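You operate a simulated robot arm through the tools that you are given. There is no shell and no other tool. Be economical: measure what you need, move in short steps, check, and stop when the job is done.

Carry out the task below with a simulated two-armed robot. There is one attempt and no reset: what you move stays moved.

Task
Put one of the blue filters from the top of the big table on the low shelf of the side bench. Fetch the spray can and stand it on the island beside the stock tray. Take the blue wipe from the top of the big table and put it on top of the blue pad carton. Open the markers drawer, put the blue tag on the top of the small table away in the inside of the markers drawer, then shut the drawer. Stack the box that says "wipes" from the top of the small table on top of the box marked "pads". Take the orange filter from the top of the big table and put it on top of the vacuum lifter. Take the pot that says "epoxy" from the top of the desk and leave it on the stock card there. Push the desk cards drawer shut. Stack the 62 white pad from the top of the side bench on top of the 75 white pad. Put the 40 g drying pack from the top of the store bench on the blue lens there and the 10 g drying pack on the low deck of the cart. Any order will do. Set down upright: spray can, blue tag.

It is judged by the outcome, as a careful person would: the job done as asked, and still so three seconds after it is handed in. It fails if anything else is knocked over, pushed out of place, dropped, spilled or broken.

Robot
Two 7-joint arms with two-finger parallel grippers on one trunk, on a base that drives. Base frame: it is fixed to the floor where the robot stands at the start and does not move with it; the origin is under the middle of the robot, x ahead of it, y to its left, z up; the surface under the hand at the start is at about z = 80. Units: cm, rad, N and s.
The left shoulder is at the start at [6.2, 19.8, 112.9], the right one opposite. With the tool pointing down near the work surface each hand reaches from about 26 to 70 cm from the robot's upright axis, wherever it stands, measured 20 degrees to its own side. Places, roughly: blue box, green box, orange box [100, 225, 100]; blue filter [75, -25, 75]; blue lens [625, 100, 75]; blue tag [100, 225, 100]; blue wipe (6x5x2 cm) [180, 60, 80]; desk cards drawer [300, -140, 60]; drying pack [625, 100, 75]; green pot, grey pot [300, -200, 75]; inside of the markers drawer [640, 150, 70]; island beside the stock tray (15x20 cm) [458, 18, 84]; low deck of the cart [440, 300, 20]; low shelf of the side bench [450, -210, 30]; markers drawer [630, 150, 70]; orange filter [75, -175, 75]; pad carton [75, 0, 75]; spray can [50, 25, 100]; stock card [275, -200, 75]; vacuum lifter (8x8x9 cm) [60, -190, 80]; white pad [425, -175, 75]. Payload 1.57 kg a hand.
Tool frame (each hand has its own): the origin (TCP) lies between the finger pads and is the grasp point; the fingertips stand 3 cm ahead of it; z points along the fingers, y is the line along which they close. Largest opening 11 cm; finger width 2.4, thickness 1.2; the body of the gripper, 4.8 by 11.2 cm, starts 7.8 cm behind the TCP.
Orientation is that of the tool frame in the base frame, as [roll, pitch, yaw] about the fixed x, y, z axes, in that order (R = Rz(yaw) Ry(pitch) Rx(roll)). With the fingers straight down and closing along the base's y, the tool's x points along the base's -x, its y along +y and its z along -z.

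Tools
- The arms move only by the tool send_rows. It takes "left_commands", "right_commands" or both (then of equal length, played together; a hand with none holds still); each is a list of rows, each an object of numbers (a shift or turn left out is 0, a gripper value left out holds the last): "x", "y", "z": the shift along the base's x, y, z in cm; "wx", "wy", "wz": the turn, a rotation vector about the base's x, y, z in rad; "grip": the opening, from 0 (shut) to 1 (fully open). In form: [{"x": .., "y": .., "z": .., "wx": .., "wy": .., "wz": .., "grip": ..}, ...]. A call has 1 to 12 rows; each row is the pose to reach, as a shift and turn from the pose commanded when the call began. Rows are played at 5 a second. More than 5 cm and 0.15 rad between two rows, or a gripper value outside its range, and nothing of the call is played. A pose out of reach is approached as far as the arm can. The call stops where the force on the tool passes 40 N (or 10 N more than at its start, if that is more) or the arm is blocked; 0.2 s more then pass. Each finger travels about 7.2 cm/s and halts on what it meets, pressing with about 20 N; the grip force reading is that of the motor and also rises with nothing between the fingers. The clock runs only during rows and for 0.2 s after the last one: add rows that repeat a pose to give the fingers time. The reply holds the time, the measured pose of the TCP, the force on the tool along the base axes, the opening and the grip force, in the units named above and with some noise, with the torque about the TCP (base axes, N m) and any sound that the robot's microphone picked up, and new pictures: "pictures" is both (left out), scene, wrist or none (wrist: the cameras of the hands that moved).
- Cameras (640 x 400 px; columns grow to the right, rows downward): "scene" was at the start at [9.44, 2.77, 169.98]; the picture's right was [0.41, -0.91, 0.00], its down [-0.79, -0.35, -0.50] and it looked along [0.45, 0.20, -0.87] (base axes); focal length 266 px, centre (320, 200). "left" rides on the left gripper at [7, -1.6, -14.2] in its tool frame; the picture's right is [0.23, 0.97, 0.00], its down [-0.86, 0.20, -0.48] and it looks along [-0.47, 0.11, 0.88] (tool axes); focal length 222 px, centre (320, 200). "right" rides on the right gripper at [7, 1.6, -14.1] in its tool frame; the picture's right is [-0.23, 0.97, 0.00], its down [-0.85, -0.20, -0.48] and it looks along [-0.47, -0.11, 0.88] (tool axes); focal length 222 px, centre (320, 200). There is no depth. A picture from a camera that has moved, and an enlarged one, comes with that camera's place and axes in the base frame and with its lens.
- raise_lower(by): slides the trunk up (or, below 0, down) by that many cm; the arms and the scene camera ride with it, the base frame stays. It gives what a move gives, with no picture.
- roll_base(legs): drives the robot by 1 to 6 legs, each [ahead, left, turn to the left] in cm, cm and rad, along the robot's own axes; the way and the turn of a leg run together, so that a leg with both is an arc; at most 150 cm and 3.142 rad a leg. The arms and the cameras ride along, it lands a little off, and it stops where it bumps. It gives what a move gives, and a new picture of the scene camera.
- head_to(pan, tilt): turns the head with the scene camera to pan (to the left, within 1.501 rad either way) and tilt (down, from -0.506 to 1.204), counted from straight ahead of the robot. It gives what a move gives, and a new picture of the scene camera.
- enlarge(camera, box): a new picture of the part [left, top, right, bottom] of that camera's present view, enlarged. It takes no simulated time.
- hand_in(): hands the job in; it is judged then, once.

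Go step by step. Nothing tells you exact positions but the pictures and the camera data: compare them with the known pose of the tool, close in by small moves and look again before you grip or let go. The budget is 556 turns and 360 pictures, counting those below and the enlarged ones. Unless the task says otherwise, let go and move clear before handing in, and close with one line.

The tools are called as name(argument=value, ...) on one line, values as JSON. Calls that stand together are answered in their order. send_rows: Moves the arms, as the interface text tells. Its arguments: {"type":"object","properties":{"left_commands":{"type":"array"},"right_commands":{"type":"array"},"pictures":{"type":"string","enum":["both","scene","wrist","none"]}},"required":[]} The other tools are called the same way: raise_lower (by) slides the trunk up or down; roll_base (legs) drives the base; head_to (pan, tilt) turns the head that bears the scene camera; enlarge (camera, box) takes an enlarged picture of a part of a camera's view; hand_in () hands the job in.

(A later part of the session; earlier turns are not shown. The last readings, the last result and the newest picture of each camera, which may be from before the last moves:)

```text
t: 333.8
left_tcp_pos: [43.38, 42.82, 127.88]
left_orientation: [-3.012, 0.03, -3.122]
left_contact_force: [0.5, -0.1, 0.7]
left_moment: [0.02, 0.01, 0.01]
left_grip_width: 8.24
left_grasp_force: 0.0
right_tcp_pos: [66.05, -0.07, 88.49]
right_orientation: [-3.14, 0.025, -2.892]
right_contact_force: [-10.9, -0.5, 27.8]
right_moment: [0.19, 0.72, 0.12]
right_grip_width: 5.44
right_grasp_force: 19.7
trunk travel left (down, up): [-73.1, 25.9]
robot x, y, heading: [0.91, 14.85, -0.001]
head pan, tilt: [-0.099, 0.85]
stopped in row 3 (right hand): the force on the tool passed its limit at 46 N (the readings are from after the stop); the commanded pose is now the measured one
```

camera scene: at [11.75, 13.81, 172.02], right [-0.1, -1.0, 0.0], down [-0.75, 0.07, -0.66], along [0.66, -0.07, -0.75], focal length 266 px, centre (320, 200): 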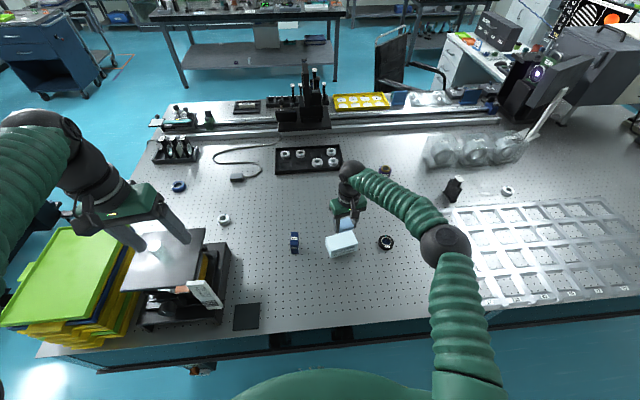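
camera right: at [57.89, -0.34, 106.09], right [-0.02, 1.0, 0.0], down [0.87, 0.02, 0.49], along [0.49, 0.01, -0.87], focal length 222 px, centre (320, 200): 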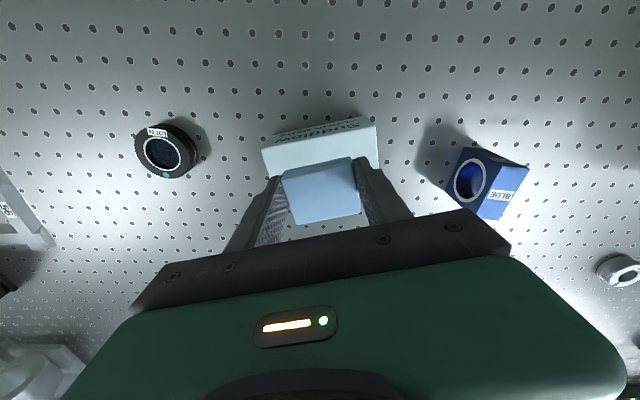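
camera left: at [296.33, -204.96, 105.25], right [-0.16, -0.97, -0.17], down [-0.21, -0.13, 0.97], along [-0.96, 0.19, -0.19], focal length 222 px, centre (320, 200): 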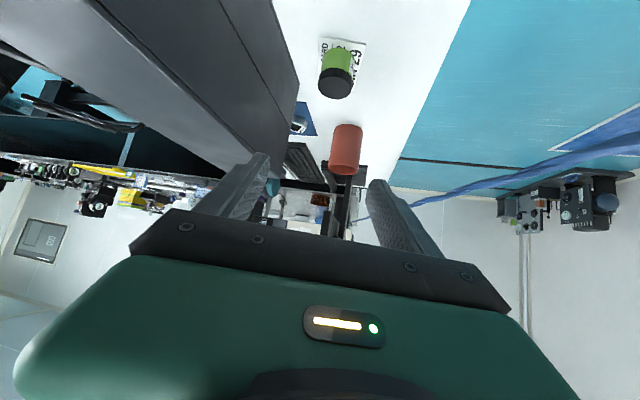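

Contact; I release and lift away.

send_rows(right_commands=[{"z": 0.2}, {"z": 0.2, "grip": 0.55}, {"z": 0.2, "grip": 0.65}, {"z": 0.2, "grip": 0.7}, {"z": 3}, {"z": 7}, {"z": 11}, {"z": 16}, {"z": 21}, {"z": 25}], pictures="none")

enlarge(camera="scene", box=[290, 200, 410, 270])

```text
t: 336.0
left_tcp_pos: [43.67, 42.98, 127.86]
left_orientation: [-3.012, 0.029, -3.119]
left_contact_force: [0.9, 0.3, 0.1]
left_moment: [-0.04, 0.02, 0.04]
left_grip_width: 8.25
left_grasp_force: 0.1
right_tcp_pos: [66.27, -0.18, 113.37]
right_orientation: [-3.138, 0.021, -2.893]
right_contact_force: [0.2, 0.4, 0.3]
right_moment: [-0.01, 0.01, -0.01]
right_grip_width: 7.72
right_grasp_force: 0.1
trunk travel left (down, up): [-73.1, 25.9]
robot x, y, heading: [0.95, 14.94, 0.005]
head pan, tilt: [-0.099, 0.85]
```

```text
5.33 times, centred on (350, 235) of scene
camera zoom: at [11.7, 13.92, 172.02], right [-0.1, -1.0, 0.0], down [-0.75, 0.07, -0.66], along [0.66, -0.07, -0.75], focal length 1420 px, centre (160, 13)
```

zoom: 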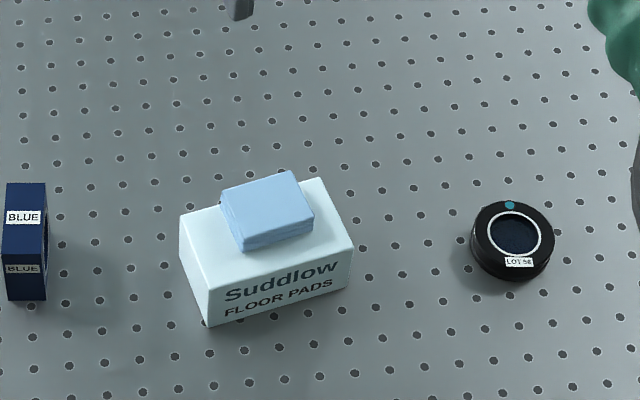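

The wipe lies on the carton. Next is the orange filter at the right end of the big table; I raise up, retract and strafe right.

send_rows(right_commands=[{"x": -4, "y": -2, "z": 2}, {"x": -8, "y": -4, "z": 4}, {"x": -12, "y": -6, "z": 6}, {"x": -16, "y": -8, "z": 6}, {"x": -20, "y": -10, "z": 6}, {"x": -22, "y": -12, "z": 6, "wz": -0.1}, {"x": -22, "y": -12, "z": 6, "wz": -0.21}], pictures="none")

raise_lower(by=10)

roll_base(legs=[[-10, 0, 0], [0, -145, 0]])

head_to(pan=-0.4, tilt=0.75)

```text
t: 337.6
left_tcp_pos: [43.81, 42.78, 127.73]
left_orientation: [-3.015, 0.025, -3.12]
left_contact_force: [-0.9, 0.2, -0.9]
left_moment: [0.0, -0.01, -0.03]
left_grip_width: 8.26
left_grasp_force: 0.1
right_tcp_pos: [44.49, -12.41, 119.3]
right_orientation: [-3.14, 0.022, -3.103]
right_contact_force: [0.1, 0.2, -0.1]
right_moment: [0.0, -0.01, 0.01]
right_grip_width: 7.71
right_grasp_force: 0.0
trunk travel left (down, up): [-73.1, 25.9]
robot x, y, heading: [0.43, 14.53, -0.0]
head pan, tilt: [-0.099, 0.85]
```

```text
t: 339.0
left_tcp_pos: [43.67, 42.7, 137.69]
left_orientation: [-3.015, 0.026, -3.12]
left_contact_force: [1.1, -0.2, 0.7]
left_moment: [-0.02, 0.01, -0.01]
left_grip_width: 8.27
left_grasp_force: 0.1
right_tcp_pos: [44.37, -12.31, 129.22]
right_orientation: [-3.141, 0.021, -3.102]
right_contact_force: [0.2, 0.2, -0.8]
right_moment: [0.01, 0.01, 0.0]
right_grip_width: 7.69
right_grasp_force: 0.1
trunk travel left (down, up): [-83.1, 15.9]
robot x, y, heading: [0.2, 14.83, -0.001]
head pan, tilt: [-0.099, 0.85]
```

```text
t: 346.7
left_tcp_pos: [33.71, -98.37, 137.65]
left_orientation: [-3.014, 0.027, -3.123]
left_contact_force: [0.2, -1.4, 0.3]
left_moment: [-0.04, 0.0, -0.01]
left_grip_width: 8.25
left_grasp_force: 0.0
right_tcp_pos: [34.25, -153.57, 129.3]
right_orientation: [-3.14, 0.022, -3.105]
right_contact_force: [0.1, 0.4, -0.1]
right_moment: [0.02, 0.0, -0.02]
right_grip_width: 7.71
right_grasp_force: 0.1
trunk travel left (down, up): [-83.1, 15.9]
robot x, y, heading: [-9.25, -126.72, -0.003]
head pan, tilt: [-0.099, 0.85]
camera scene: at [1.65, -127.37, 182.02], right [-0.1, -0.99, 0.0], down [-0.75, 0.07, -0.66], along [0.66, -0.07, -0.75], focal length 266 px, centre (320, 200)
```

scene: 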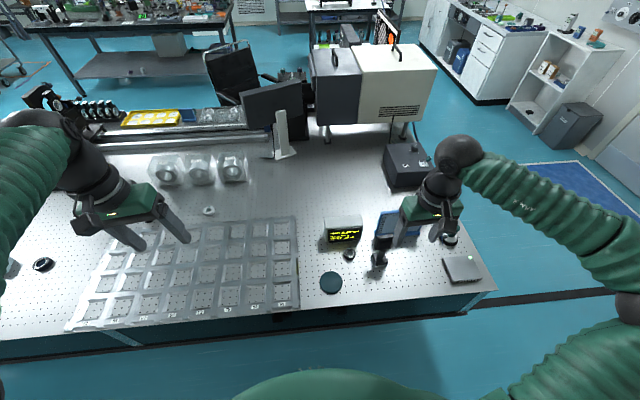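

```text
t: 347.5
left_tcp_pos: [33.51, -98.58, 137.71]
left_orientation: [-3.015, 0.028, -3.122]
left_contact_force: [-0.3, 0.2, 0.3]
left_moment: [-0.02, -0.02, 0.01]
left_grip_width: 8.25
left_grasp_force: 0.1
right_tcp_pos: [34.16, -153.84, 129.26]
right_orientation: [-3.14, 0.023, -3.104]
right_contact_force: [-0.1, -0.1, -0.1]
right_moment: [0.0, -0.01, 0.02]
right_grip_width: 7.71
right_grasp_force: 0.1
trunk travel left (down, up): [-83.1, 15.9]
robot x, y, heading: [-9.56, -126.48, 0.002]
head pan, tilt: [-0.4, 0.75]
camera scene: at [1.51, -130.07, 182.82], right [-0.39, -0.92, 0.0], down [-0.63, 0.27, -0.73], along [0.67, -0.28, -0.68], focal length 266 px, centre (320, 200)
```

scene: 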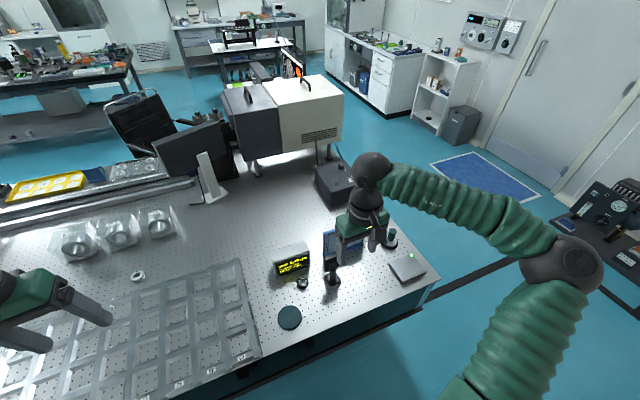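

enlarge(camera="scene", box=[250, 190, 450, 330])

enlarge(camera="right", box=[0, 0, 640, 400])

```text
2.86 times, centred on (350, 260) of scene
camera zoom: at [1.51, -130.07, 182.82], right [-0.39, -0.92, 0.0], down [-0.63, 0.27, -0.73], along [0.67, -0.28, -0.68], focal length 761 px, centre (234, 29)
```

zoom: 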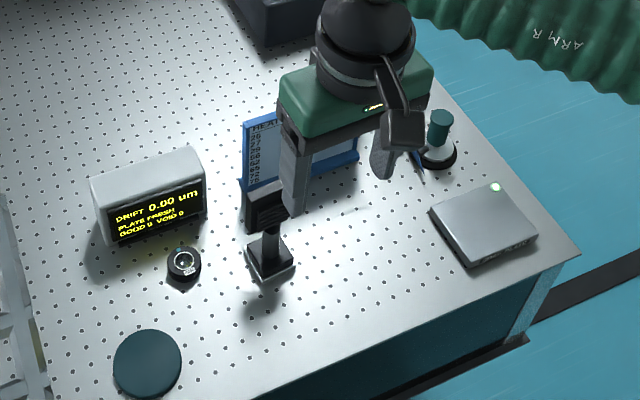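

```text
1.00 times, centred on (320, 200) of right (not enlarged: the box is as wide or as high as the picture)
camera zoom: at [26.89, -152.33, 143.12], right [0.19, 0.98, 0.0], down [0.85, -0.17, 0.5], along [0.49, -0.09, -0.87], focal length 222 px, centre (320, 200)
```

zoom: 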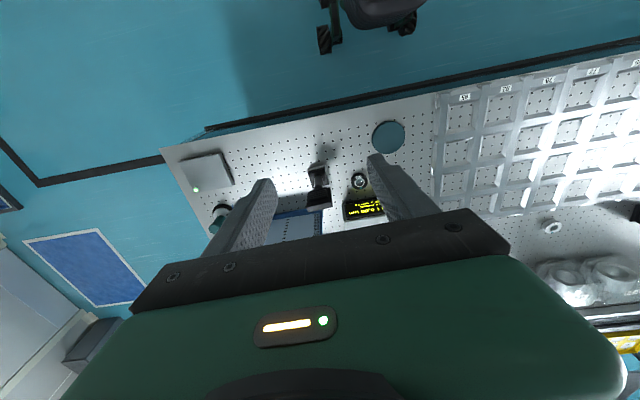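

roll_base(legs=[[0, -42, 0]])

head_to(pan=0.1, tilt=0.85)

enlarge(camera="scene", box=[200, 160, 440, 310])

```text
t: 350.1
left_tcp_pos: [33.64, -140.29, 137.73]
left_orientation: [-3.01, 0.027, -3.125]
left_contact_force: [-1.3, -0.4, 0.0]
left_moment: [0.04, -0.01, -0.02]
left_grip_width: 8.25
left_grasp_force: 0.2
right_tcp_pos: [33.95, -195.47, 129.33]
right_orientation: [-3.135, 0.022, -3.108]
right_contact_force: [0.2, 0.2, 0.2]
right_moment: [-0.01, 0.0, -0.02]
right_grip_width: 7.66
right_grasp_force: 0.0
trunk travel left (down, up): [-83.1, 15.9]
robot x, y, heading: [-9.68, -168.36, -0.006]
head pan, tilt: [-0.4, 0.75]
camera scene: at [1.36, -171.46, 182.83], right [-0.39, -0.92, 0.0], down [-0.63, 0.27, -0.73], along [0.67, -0.29, -0.68], focal length 266 px, centre (320, 200)
```

scene: 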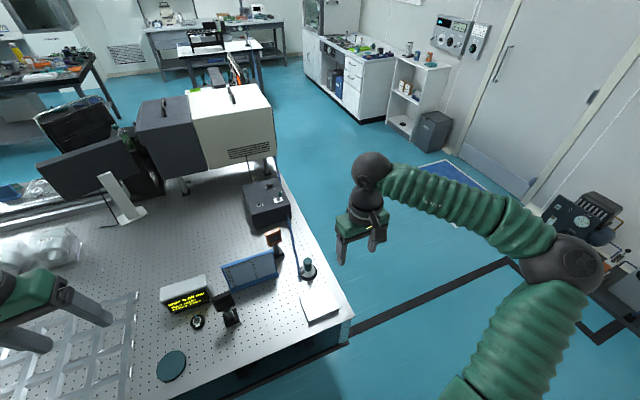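

```text
t: 351.1
left_tcp_pos: [33.46, -140.49, 137.87]
left_orientation: [-3.013, 0.028, -3.125]
left_contact_force: [-0.5, -0.3, -0.1]
left_moment: [-0.05, 0.02, 0.01]
left_grip_width: 8.25
left_grasp_force: 0.0
right_tcp_pos: [33.81, -195.61, 129.33]
right_orientation: [-3.138, 0.024, -3.109]
right_contact_force: [-0.7, 0.1, -0.5]
right_moment: [-0.02, -0.01, 0.0]
right_grip_width: 7.72
right_grasp_force: 0.2
trunk travel left (down, up): [-83.1, 15.9]
robot x, y, heading: [-9.99, -168.42, -0.004]
head pan, tilt: [0.099, 0.85]
camera scene: at [1.51, -167.75, 182.02], right [0.09, -1.0, 0.0], down [-0.75, -0.07, -0.66], along [0.66, 0.06, -0.75], focal length 266 px, centre (320, 200)
```

scene: 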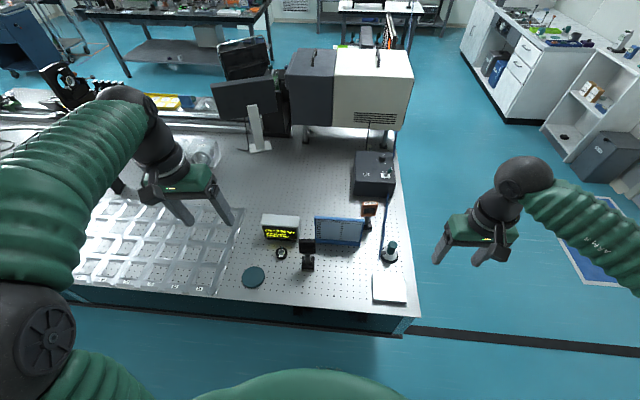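

```text
2.67 times, centred on (320, 235) of scene
camera zoom: at [1.51, -167.75, 182.02], right [0.09, -1.0, 0.0], down [-0.75, -0.07, -0.66], along [0.66, 0.06, -0.75], focal length 710 px, centre (320, 107)
```

zoom: 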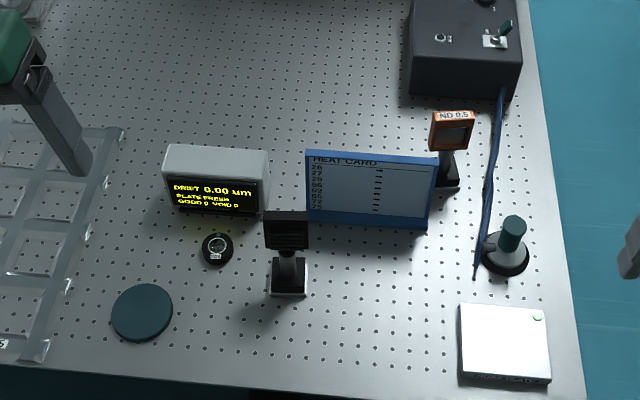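

enlarge(camera="scene", box=[265, 235, 325, 275])

enlarge(camera="scene", box=[345, 190, 425, 270])

```text
10.00 times, centred on (295, 255) of scene
camera zoom: at [1.51, -167.75, 182.02], right [0.09, -1.0, 0.0], down [-0.75, -0.07, -0.66], along [0.66, 0.06, -0.75], focal length 2663 px, centre (570, -350)
```

zoom: 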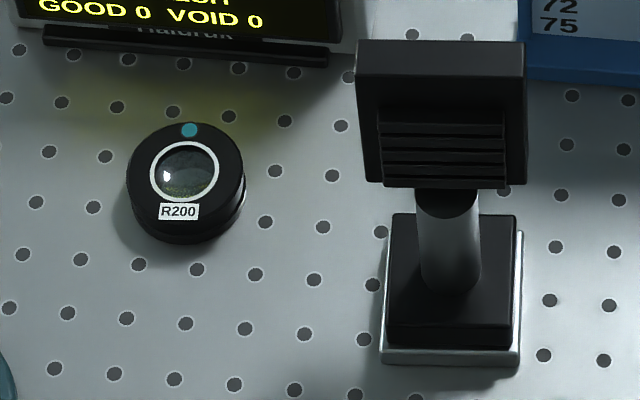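

```text
5.00 times, centred on (385, 230) of scene
camera zoom: at [1.51, -167.75, 182.02], right [0.09, -1.0, 0.0], down [-0.75, -0.07, -0.66], along [0.66, 0.06, -0.75], focal length 1332 px, centre (-5, 50)
```

zoom: 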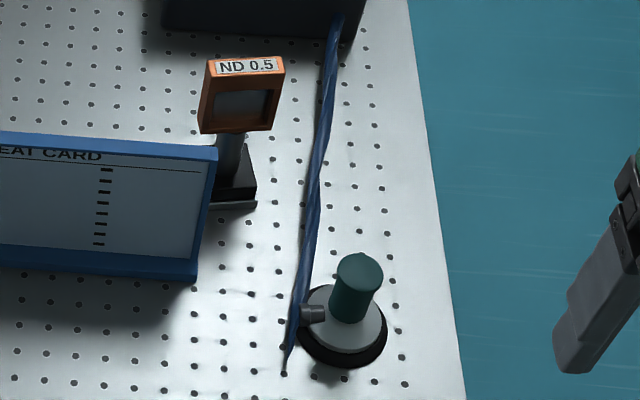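

The vacuum lifter is the teal-handled suction cup at about [59,-190], and the orange filter is the orange-framed "ND 0.5" on a stand at about [76,-183]. Before going on I check the other filter-like things on the table to be sure about the blue one.

head_to(pan=0.75, tilt=0.6)

enlarge(camera="scene", box=[200, 140, 440, 290])

```text
t: 352.1
left_tcp_pos: [33.52, -140.73, 137.9]
left_orientation: [-3.015, 0.027, -3.128]
left_contact_force: [0.0, 0.3, -0.6]
left_moment: [0.0, 0.03, 0.03]
left_grip_width: 8.24
left_grasp_force: 0.0
right_tcp_pos: [33.82, -195.72, 129.18]
right_orientation: [-3.141, 0.025, -3.109]
right_contact_force: [0.3, 0.0, 0.8]
right_moment: [0.02, -0.03, 0.0]
right_grip_width: 7.7
right_grasp_force: 0.0
trunk travel left (down, up): [-83.1, 15.9]
robot x, y, heading: [-9.47, -168.63, -0.005]
head pan, tilt: [0.75, 0.6]
camera scene: at [0.24, -162.69, 184.11], right [0.68, -0.74, 0.0], down [-0.42, -0.38, -0.82], along [0.61, 0.56, -0.57], focal length 266 px, centre (320, 200)
```

scene: 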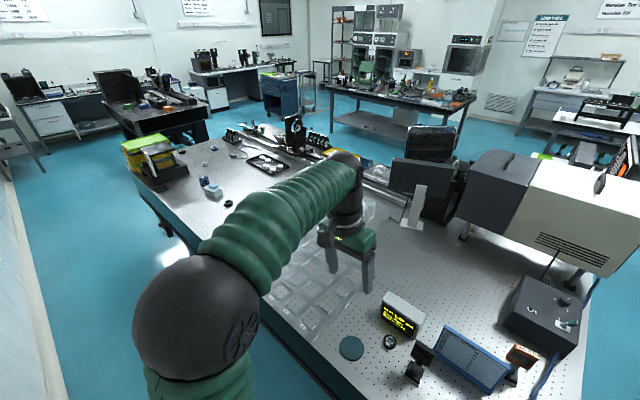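

```text
2.67 times, centred on (320, 215) of scene
camera zoom: at [0.24, -162.69, 184.11], right [0.68, -0.74, 0.0], down [-0.42, -0.38, -0.82], along [0.61, 0.56, -0.57], focal length 710 px, centre (320, 160)
```

zoom: 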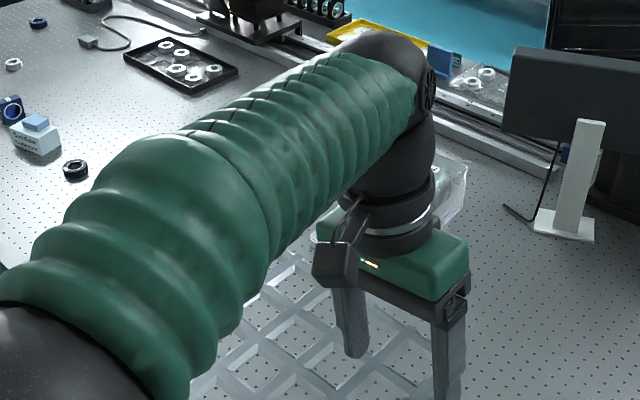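

The orange filter is better reached from the table's right end. I drive around to stand at about [57,-246] facing +y.

roll_base(legs=[[0, -84, 0], [67, 0, 0], [0, 0, 1.576]])

head_to(pan=0.0, tilt=0.85)

enlarge(camera="scene", box=[220, 130, 460, 280])

```text
t: 363.7
left_tcp_pos: [28.46, -211.7, 137.88]
left_orientation: [-3.016, 0.027, -1.56]
left_contact_force: [-0.1, -0.6, -0.5]
left_moment: [0.0, 0.0, -0.03]
left_grip_width: 8.25
left_grasp_force: 0.0
right_tcp_pos: [83.47, -211.66, 129.36]
right_orientation: [-3.14, 0.025, -1.543]
right_contact_force: [0.7, 0.5, 0.8]
right_moment: [-0.03, 0.0, 0.01]
right_grip_width: 7.72
right_grasp_force: 0.0
trunk travel left (down, up): [-83.1, 15.9]
robot x, y, heading: [55.68, -255.12, 1.566]
head pan, tilt: [0.75, 0.6]
camera scene: at [50.23, -245.24, 184.12], right [0.74, 0.67, 0.0], down [0.38, -0.42, -0.82], along [-0.56, 0.61, -0.57], focal length 266 px, centre (320, 200)
```

scene: 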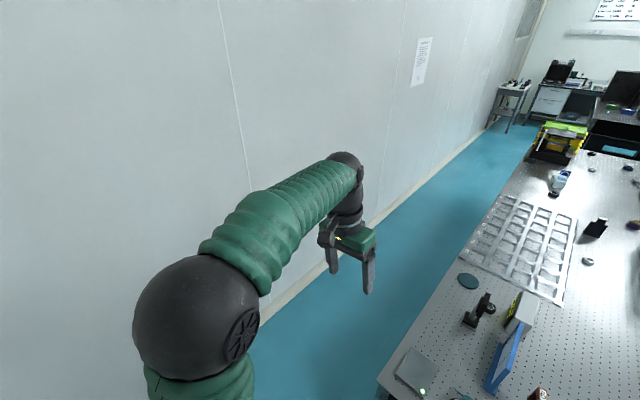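

```text
t: 364.8
left_tcp_pos: [28.38, -211.97, 137.83]
left_orientation: [-3.013, 0.03, -1.56]
left_contact_force: [-0.2, 0.1, 0.9]
left_moment: [-0.01, 0.0, -0.02]
left_grip_width: 8.23
left_grasp_force: 0.0
right_tcp_pos: [83.53, -211.86, 129.36]
right_orientation: [-3.139, 0.025, -1.543]
right_contact_force: [0.6, 0.0, 0.5]
right_moment: [-0.01, 0.02, 0.01]
right_grip_width: 7.72
right_grasp_force: 0.0
trunk travel left (down, up): [-83.1, 15.9]
robot x, y, heading: [55.75, -254.74, 1.561]
head pan, tilt: [0.0, 0.85]
camera scene: at [56.22, -243.97, 182.02], right [1.0, -0.01, 0.0], down [-0.01, -0.75, -0.66], along [0.01, 0.66, -0.75], focal length 266 px, centre (320, 200)
```

scene: 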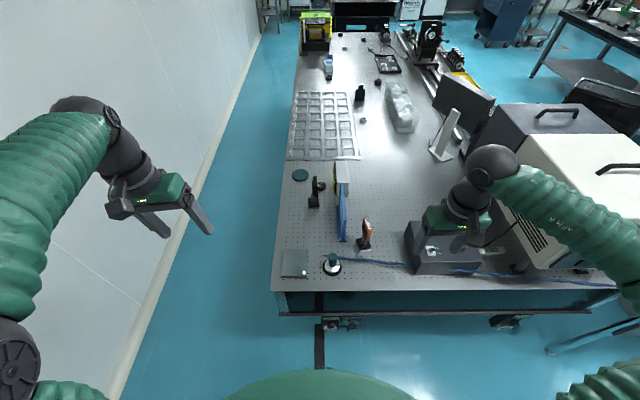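

```text
2.67 times, centred on (340, 205) of scene
camera zoom: at [56.22, -243.97, 182.02], right [1.0, -0.01, 0.0], down [-0.01, -0.75, -0.66], along [0.01, 0.66, -0.75], focal length 710 px, centre (267, 187)
```

zoom: 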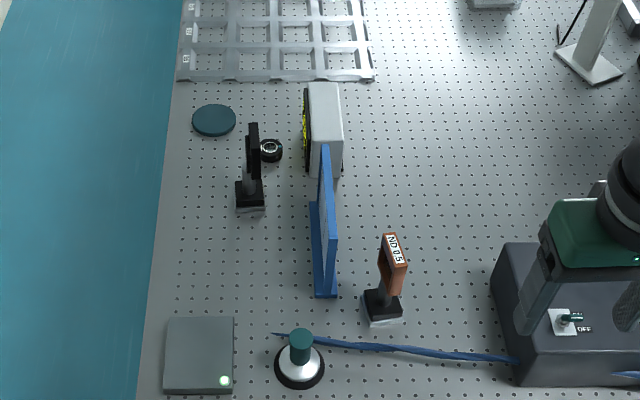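

enlarge(camera="scene", box=[300, 25, 440, 135])

enlarge(camera="scene", box=[310, 200, 400, 280])

```text
3.64 times, centred on (370, 80) of scene
camera zoom: at [56.22, -243.97, 182.02], right [1.0, -0.01, 0.0], down [-0.01, -0.75, -0.66], along [0.01, 0.66, -0.75], focal length 968 px, centre (138, 636)
```

zoom: 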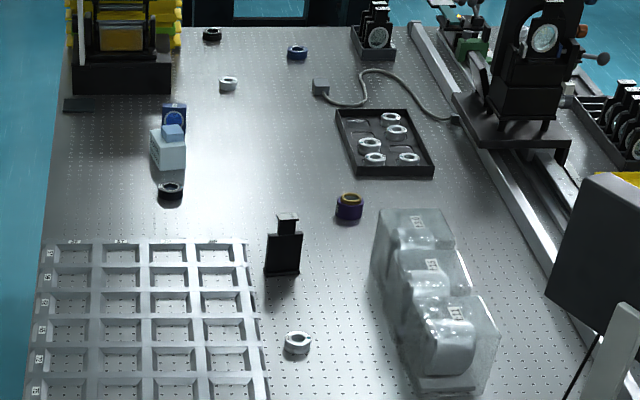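

```text
5.00 times, centred on (355, 240) of scene
camera zoom: at [56.22, -243.97, 182.02], right [1.0, -0.01, 0.0], down [-0.01, -0.75, -0.66], along [0.01, 0.66, -0.75], focal length 1332 px, centre (145, 0)
```

zoom: 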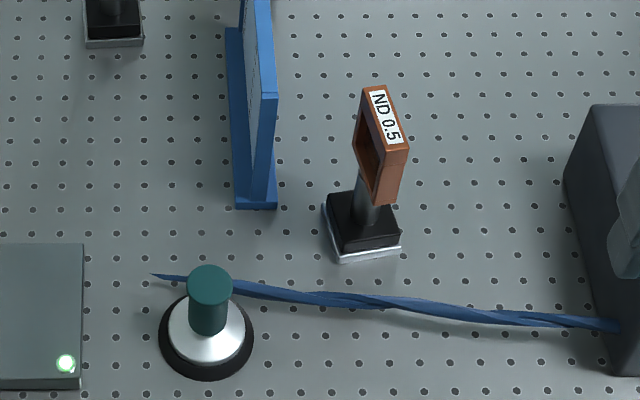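

From here both the ND 0.5 filter and the lifter are in the open. I move up and bring the right hand over the filter.

roll_base(legs=[[16, 0, 0]])

send_rows(right_commands=[{"x": -2, "y": 3, "z": -2}, {"x": -4, "y": 6, "z": -4}, {"x": -6, "y": 9, "z": -6}, {"x": -6.5, "y": 12, "z": -9}, {"x": -6.5, "y": 14, "z": -12}, {"x": -6.5, "y": 14, "z": -12}], pictures="both")

```text
t: 366.2
left_tcp_pos: [28.61, -196.26, 138.03]
left_orientation: [-3.014, 0.032, -1.562]
left_contact_force: [0.0, -0.1, 0.3]
left_moment: [0.01, -0.01, 0.03]
left_grip_width: 8.27
left_grasp_force: 0.1
right_tcp_pos: [83.79, -196.31, 129.48]
right_orientation: [-3.138, 0.029, -1.542]
right_contact_force: [0.1, -0.3, -0.6]
right_moment: [-0.01, 0.04, -0.01]
right_grip_width: 7.69
right_grasp_force: 0.2
trunk travel left (down, up): [-83.1, 15.9]
robot x, y, heading: [56.09, -239.37, 1.56]
head pan, tilt: [0.0, 0.85]
camera scene: at [56.41, -228.7, 182.06], right [1.0, -0.01, 0.0], down [-0.01, -0.75, -0.66], along [0.01, 0.66, -0.75], focal length 266 px, centre (320, 200)
```

scene: 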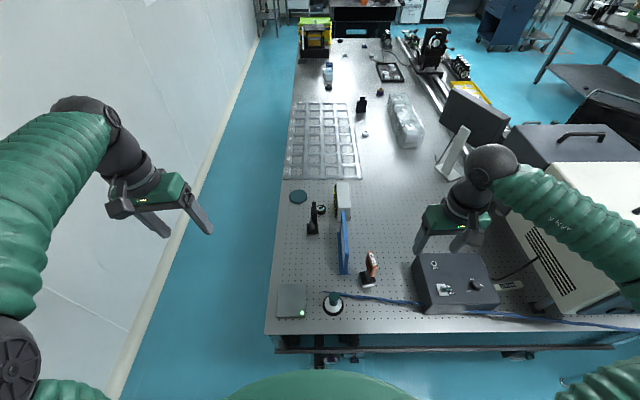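

```text
t: 367.6
left_tcp_pos: [28.66, -196.12, 138.03]
left_orientation: [-3.015, 0.029, -1.563]
left_contact_force: [-0.5, 1.4, 0.7]
left_moment: [0.0, 0.04, 0.0]
left_grip_width: 8.25
left_grasp_force: 0.0
right_tcp_pos: [77.22, -181.9, 117.54]
right_orientation: [-3.14, 0.025, -1.544]
right_contact_force: [0.7, -0.2, 0.0]
right_moment: [0.03, 0.0, 0.0]
right_grip_width: 7.69
right_grasp_force: 0.0
trunk travel left (down, up): [-83.1, 15.9]
robot x, y, heading: [56.28, -238.91, 1.555]
head pan, tilt: [0.0, 0.85]
camera scene: at [56.43, -228.09, 182.02], right [1.0, -0.01, 0.0], down [-0.01, -0.75, -0.66], along [0.01, 0.66, -0.75], focal length 266 px, centre (320, 200)
camera right: at [75.92, -189.36, 131.33], right [-0.98, 0.2, 0.0], down [0.18, 0.85, 0.5], along [0.1, 0.49, -0.87], focal length 222 px, centre (320, 200)
```

scene: 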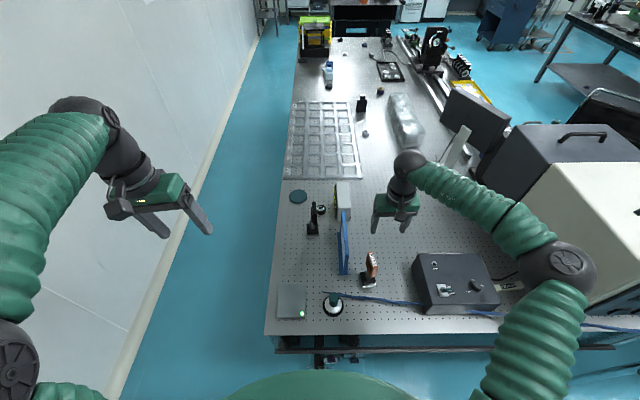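
right: 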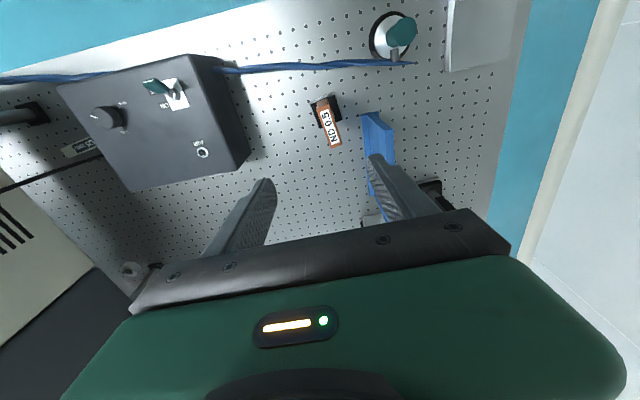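

send_rows(right_commands=[{"x": -0.5, "wz": 0.1, "z": -4, "grip": 0.5}, {"x": -1.2, "wz": 0.2, "z": -8}, {"x": -1.2, "wz": 0.2, "z": -12}, {"x": -1.2, "wz": 0.2, "z": -15}, {"x": -1.2, "wz": 0.2, "z": -15}], pictures="both")

```text
t: 368.9
left_tcp_pos: [28.6, -195.95, 137.83]
left_orientation: [-3.013, 0.03, -1.563]
left_contact_force: [-0.7, 0.0, -0.5]
left_moment: [0.0, -0.01, 0.01]
left_grip_width: 8.22
left_grasp_force: 0.0
right_tcp_pos: [75.79, -182.09, 102.38]
right_orientation: [-3.142, 0.026, -1.343]
right_contact_force: [0.2, 0.4, -0.4]
right_moment: [0.01, 0.0, 0.03]
right_grip_width: 5.53
right_grasp_force: 0.1
trunk travel left (down, up): [-83.1, 15.9]
robot x, y, heading: [55.95, -238.91, 1.562]
head pan, tilt: [0.0, 0.85]
camera scene: at [56.34, -227.93, 182.01], right [1.0, -0.01, 0.0], down [-0.01, -0.75, -0.66], along [0.01, 0.66, -0.75], focal length 266 px, centre (320, 200)
camera right: at [75.95, -189.55, 116.26], right [-1.0, 0.0, 0.0], down [0.0, 0.87, 0.5], along [0.0, 0.5, -0.87], focal length 222 px, centre (320, 200)
```

scene: 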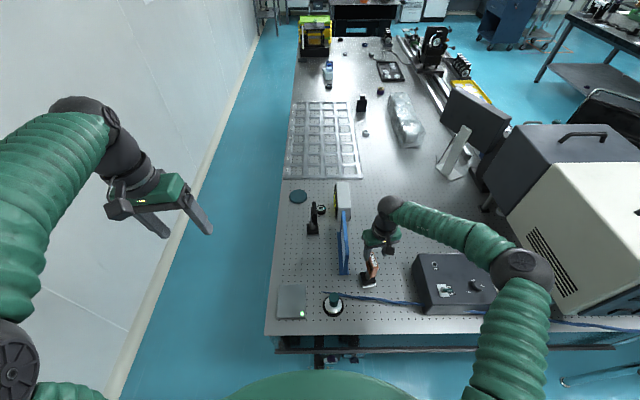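
right: 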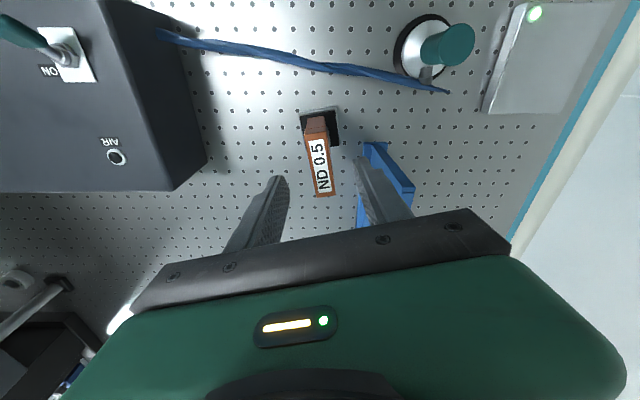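

send_rows(right_commands=[{"x": 0.3, "y": 0.5, "z": -3, "grip": 0.42}, {"x": 0.3, "y": 0.5, "z": -5}, {"x": 0.3, "y": 0.5, "z": -6.5}, {"x": 0.3, "y": 0.5, "z": -6.5}], pictures="wrist")

enlarge(camera="scene", box=[325, 215, 425, 305])

```text
t: 369.9
left_tcp_pos: [28.48, -196.0, 137.91]
left_orientation: [-3.013, 0.031, -1.562]
left_contact_force: [-0.7, 0.5, 0.0]
left_moment: [0.04, 0.01, -0.01]
left_grip_width: 8.24
left_grasp_force: 0.0
right_tcp_pos: [76.07, -181.63, 95.94]
right_orientation: [-3.14, 0.025, -1.341]
right_contact_force: [-0.3, 0.3, -0.7]
right_moment: [0.0, -0.01, 0.01]
right_grip_width: 4.62
right_grasp_force: 0.0
trunk travel left (down, up): [-83.1, 15.9]
robot x, y, heading: [56.04, -239.24, 1.561]
head pan, tilt: [0.0, 0.85]
camera right: at [76.24, -189.03, 109.73], right [-1.0, 0.0, 0.0], down [0.0, 0.87, 0.5], along [0.0, 0.5, -0.87], focal length 222 px, centre (320, 200)
```

right: 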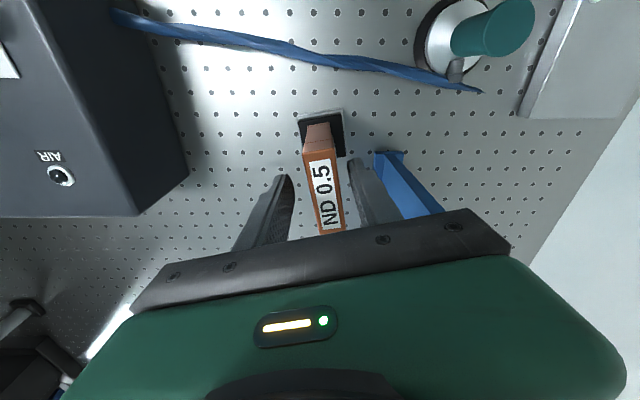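

```text
4.44 times, centred on (375, 260) of scene
camera zoom: at [56.34, -227.97, 182.02], right [1.0, -0.01, 0.0], down [-0.01, -0.75, -0.66], along [0.01, 0.66, -0.75], focal length 1184 px, centre (76, -67)
```

zoom: 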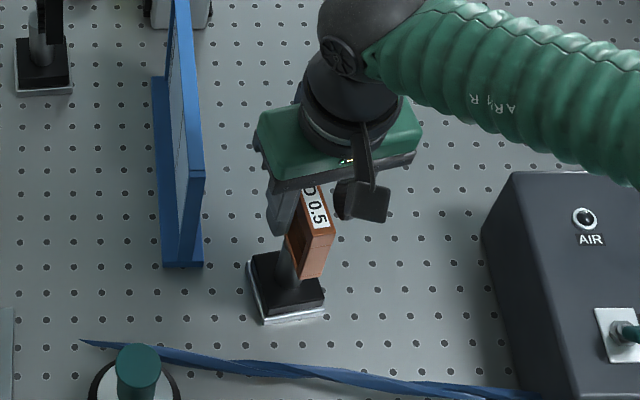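

send_rows(right_commands=[{"y": -0.2, "x": 0.1, "z": 0.6}, {"y": -0.2, "x": 0.1, "z": 0.6, "grip": 0.3}, {"y": -0.2, "x": 0.1, "z": 0.6, "grip": 0.15}, {"y": -0.2, "x": 0.1, "z": 0.6, "grip": 0.05}, {"y": -0.2, "x": 0.1, "z": 0.6, "grip": 0.05}, {"y": -0.2, "x": 0.1, "z": 0.6, "grip": 0.05}], pictures="wrist")

```text
t: 371.2
left_tcp_pos: [28.6, -195.88, 137.88]
left_orientation: [-3.012, 0.029, -1.561]
left_contact_force: [-1.0, -0.8, 0.3]
left_moment: [0.01, 0.0, 0.01]
left_grip_width: 8.24
left_grasp_force: 0.0
right_tcp_pos: [76.3, -181.88, 96.44]
right_orientation: [-3.14, 0.024, -1.344]
right_contact_force: [-1.7, -1.7, -0.7]
right_moment: [-0.29, 0.3, 0.04]
right_grip_width: 2.01
right_grasp_force: 20.7
trunk travel left (down, up): [-83.1, 15.9]
robot x, y, heading: [56.23, -239.49, 1.559]
head pan, tilt: [0.0, 0.85]
camera right: at [76.34, -189.25, 110.35], right [-1.0, 0.0, 0.0], down [0.0, 0.87, 0.5], along [0.0, 0.5, -0.87], focal length 222 px, centre (320, 200)
```

right: 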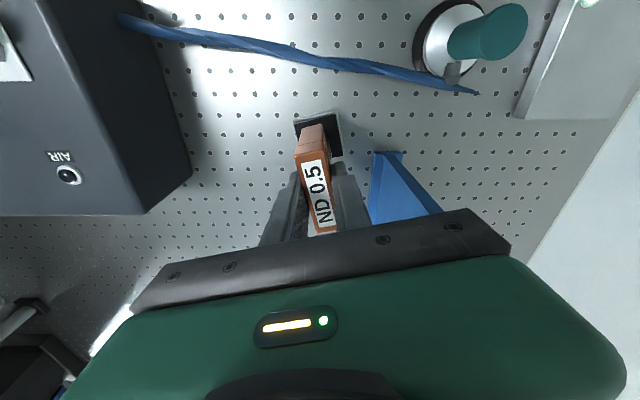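

send_rows(right_commands=[{"z": 2}, {"z": 5}, {"z": 9}, {"z": 13}, {"z": 16}, {"z": 16}], pictures="both")

enlarge(camera="scene", box=[300, 190, 440, 310])

```text
t: 372.6
left_tcp_pos: [28.75, -195.91, 137.83]
left_orientation: [-3.014, 0.029, -1.561]
left_contact_force: [0.3, -0.2, -0.4]
left_moment: [0.0, -0.02, 0.0]
left_grip_width: 8.23
left_grasp_force: 0.1
right_tcp_pos: [76.56, -181.71, 112.35]
right_orientation: [-3.14, 0.024, -1.344]
right_contact_force: [0.0, 0.1, -4.6]
right_moment: [0.03, 0.0, -0.04]
right_grip_width: 1.97
right_grasp_force: 20.1
trunk travel left (down, up): [-83.1, 15.9]
robot x, y, heading: [56.16, -239.11, 1.553]
head pan, tilt: [0.0, 0.85]
camera scene: at [56.39, -227.85, 182.0], right [1.0, -0.01, 0.0], down [-0.01, -0.75, -0.66], along [0.01, 0.66, -0.75], focal length 266 px, centre (320, 200)
camera right: at [76.61, -189.2, 126.15], right [-1.0, 0.0, 0.0], down [0.0, 0.87, 0.5], along [0.0, 0.5, -0.87], focal length 222 px, centre (320, 200)
```

scene: 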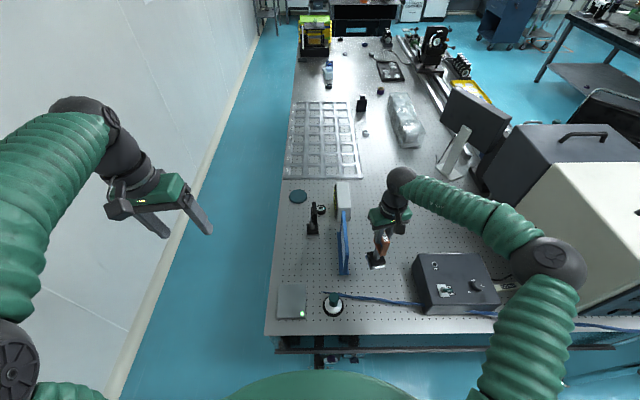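
right: 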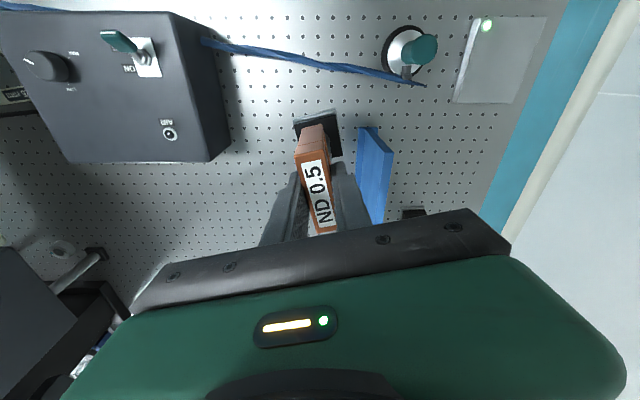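

```text
3.33 times, centred on (370, 250) of scene
camera zoom: at [56.39, -227.85, 182.0], right [1.0, -0.01, 0.0], down [-0.01, -0.75, -0.66], along [0.01, 0.66, -0.75], focal length 888 px, centre (153, 33)
```

zoom: 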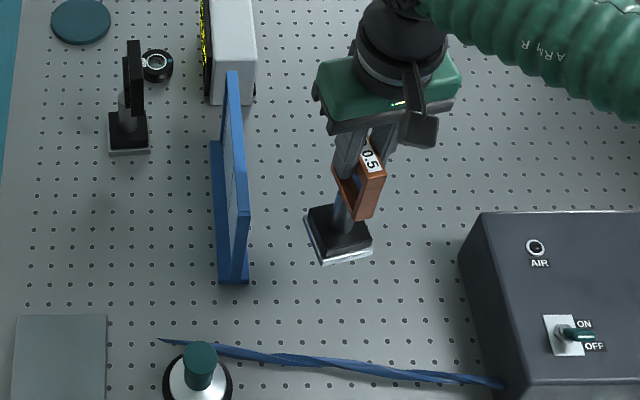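

The whole filter stand came up cleanly. I carry it around the heat card to above the lifter's handle.

send_rows(right_commands=[{"z": 2, "y": -3}, {"z": 2, "y": -7}, {"z": 2, "y": -10}, {"z": 2, "x": -4, "y": -10}, {"z": 2, "x": -8, "y": -10}, {"z": 2, "x": -12, "y": -10}, {"z": 1, "x": -14.3, "y": -10}, {"z": 0, "x": -14.3, "y": -10}, {"z": 0, "x": -14.3, "y": -10}], pictures="both")

enlarge(camera="scene", box=[280, 220, 400, 330])

```text
t: 374.6
left_tcp_pos: [28.72, -196.04, 137.83]
left_orientation: [-3.014, 0.03, -1.563]
left_contact_force: [-0.5, -0.6, 0.6]
left_moment: [0.01, -0.01, 0.01]
left_grip_width: 8.25
left_grasp_force: 0.0
right_tcp_pos: [62.22, -191.67, 112.43]
right_orientation: [-3.14, 0.025, -1.344]
right_contact_force: [0.3, 0.3, -3.4]
right_moment: [0.0, -0.02, 0.05]
right_grip_width: 2.03
right_grasp_force: 19.8
trunk travel left (down, up): [-83.1, 15.9]
robot x, y, heading: [56.48, -239.13, 1.559]
head pan, tilt: [0.0, 0.85]
camera scene: at [56.39, -227.93, 182.01], right [1.0, -0.01, 0.0], down [-0.01, -0.75, -0.66], along [0.01, 0.66, -0.75], focal length 266 px, centre (320, 200)
camera right: at [62.3, -199.15, 126.19], right [-1.0, 0.0, 0.0], down [0.0, 0.87, 0.5], along [0.0, 0.5, -0.87], focal length 222 px, centre (320, 200)
```

scene: 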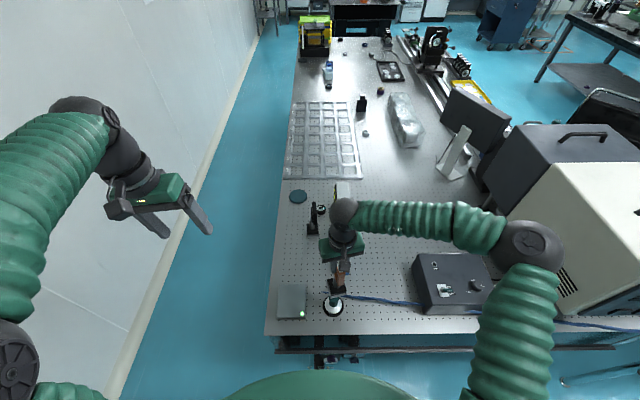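
right: 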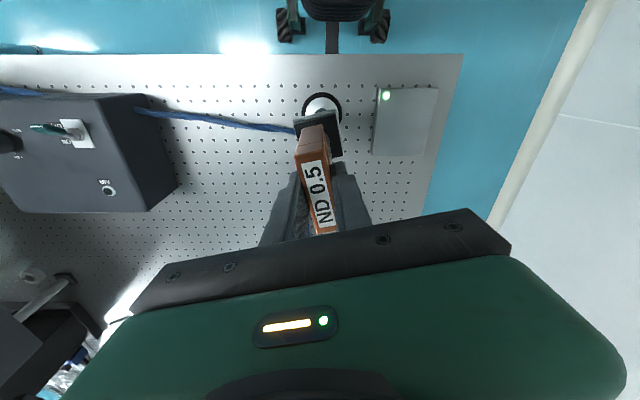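

```text
3.64 times, centred on (340, 275) of scene
camera zoom: at [56.39, -227.93, 182.01], right [1.0, -0.01, 0.0], down [-0.01, -0.75, -0.66], along [0.01, 0.66, -0.75], focal length 968 px, centre (247, -73)
```

zoom: 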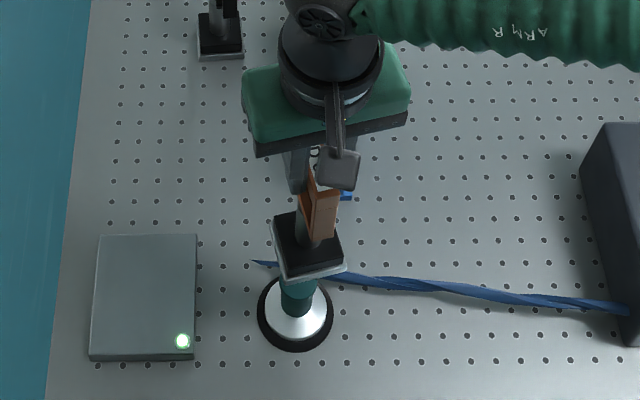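

send_rows(right_commands=[{"x": -0.3, "y": -0.2, "z": -2.5}, {"x": -0.3, "y": -0.2, "z": -4.5}, {"x": -0.3, "y": -0.2, "z": -5.5}, {"x": -0.3, "y": -0.2, "z": -5.5}], pictures="wrist")

enlarge(camera="scene", box=[300, 240, 380, 330])

```text
t: 375.6
left_tcp_pos: [28.6, -195.87, 137.91]
left_orientation: [-3.013, 0.027, -1.562]
left_contact_force: [0.2, -0.2, 0.6]
left_moment: [0.03, 0.01, 0.03]
left_grip_width: 8.25
left_grasp_force: 0.0
right_tcp_pos: [61.7, -191.8, 106.86]
right_orientation: [-3.138, 0.025, -1.345]
right_contact_force: [1.3, -1.3, -5.1]
right_moment: [0.0, 0.01, -0.01]
right_grip_width: 1.99
right_grasp_force: 19.3
trunk travel left (down, up): [-83.1, 15.9]
robot x, y, heading: [56.3, -238.83, 1.563]
head pan, tilt: [0.0, 0.85]
camera right: at [61.89, -199.35, 120.68], right [-1.0, 0.0, 0.0], down [0.0, 0.87, 0.5], along [0.0, 0.5, -0.87], focal length 222 px, centre (320, 200)
```

right: 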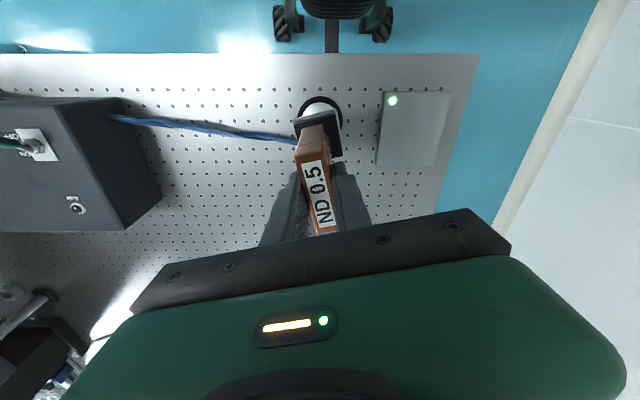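

```text
4.44 times, centred on (340, 285) of scene
camera zoom: at [56.26, -227.9, 182.01], right [1.0, -0.01, 0.0], down [-0.01, -0.75, -0.66], along [0.01, 0.66, -0.75], focal length 1184 px, centre (231, -178)
```

zoom: 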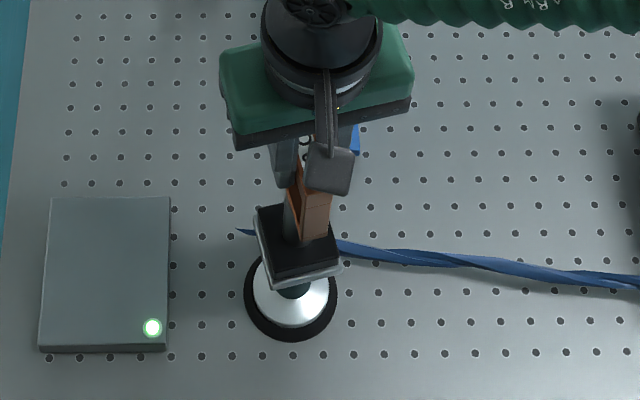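

send_rows(right_commands=[{"z": -0.6}, {"z": -1}, {"z": -1.4}, {"z": -1.8}, {"z": -2.2}, {"z": -2.6}], pictures="none")

enlarge(camera="scene", box=[300, 240, 380, 330])

```text
t: 377.1
left_tcp_pos: [28.66, -196.1, 138.05]
left_orientation: [-3.014, 0.03, -1.562]
left_contact_force: [-0.4, -0.4, 0.2]
left_moment: [0.01, -0.02, -0.03]
left_grip_width: 8.26
left_grasp_force: 0.1
right_tcp_pos: [61.79, -191.89, 104.39]
right_orientation: [-3.14, 0.028, -1.346]
right_contact_force: [2.5, 1.3, 16.0]
right_moment: [0.11, -0.19, -0.01]
right_grip_width: 1.96
right_grasp_force: 19.7
trunk travel left (down, up): [-83.1, 15.9]
robot x, y, heading: [55.84, -239.27, 1.56]
head pan, tilt: [0.0, 0.85]
```

```text
4.44 times, centred on (340, 285) of scene
camera zoom: at [56.36, -228.27, 182.06], right [1.0, -0.01, 0.0], down [-0.01, -0.75, -0.66], along [0.01, 0.66, -0.75], focal length 1184 px, centre (231, -178)
```

zoom: 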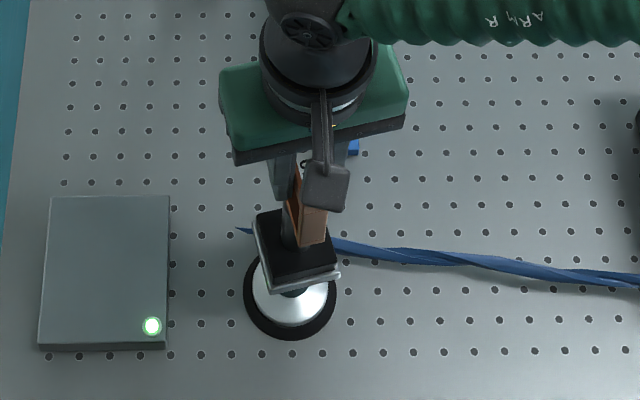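

send_rows(right_commands=[{"z": 0.3}, {"z": 0.4}, {"z": 0.4, "grip": 0.22}, {"z": 0.4, "grip": 0.26}, {"z": 0.4, "grip": 0.26}], pictures="wrist")

enlarge(camera="scene", box=[300, 240, 380, 330])

```text
t: 378.2
left_tcp_pos: [28.36, -195.82, 137.81]
left_orientation: [-3.014, 0.029, -1.564]
left_contact_force: [0.5, -0.5, -0.6]
left_moment: [-0.01, -0.01, -0.03]
left_grip_width: 8.22
left_grasp_force: 0.1
right_tcp_pos: [61.79, -191.9, 104.77]
right_orientation: [-3.139, 0.025, -1.343]
right_contact_force: [-0.6, 0.6, -0.1]
right_moment: [0.01, -0.01, 0.04]
right_grip_width: 2.86
right_grasp_force: 0.0
trunk travel left (down, up): [-83.1, 15.9]
robot x, y, heading: [56.23, -239.09, 1.556]
head pan, tilt: [0.0, 0.85]
camera right: at [61.83, -199.26, 118.52], right [-1.0, 0.0, 0.0], down [0.0, 0.87, 0.5], along [0.0, 0.5, -0.87], focal length 222 px, centre (320, 200)
```

right: 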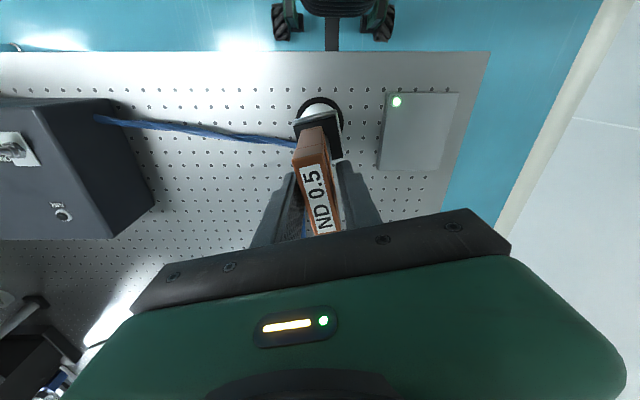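

```text
4.44 times, centred on (340, 285) of scene
camera zoom: at [56.25, -227.91, 182.01], right [1.0, -0.01, 0.0], down [-0.01, -0.75, -0.66], along [0.01, 0.66, -0.75], focal length 1184 px, centre (231, -178)
```

zoom: 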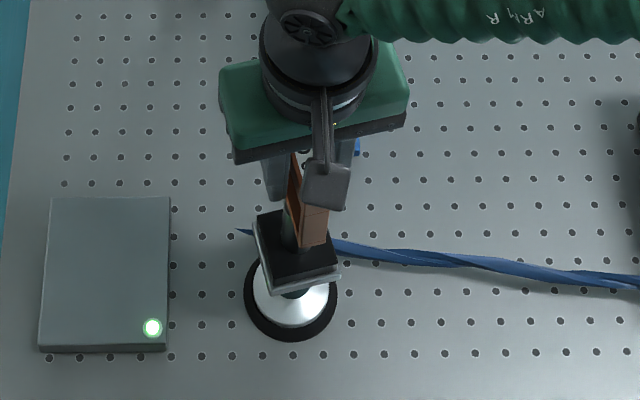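

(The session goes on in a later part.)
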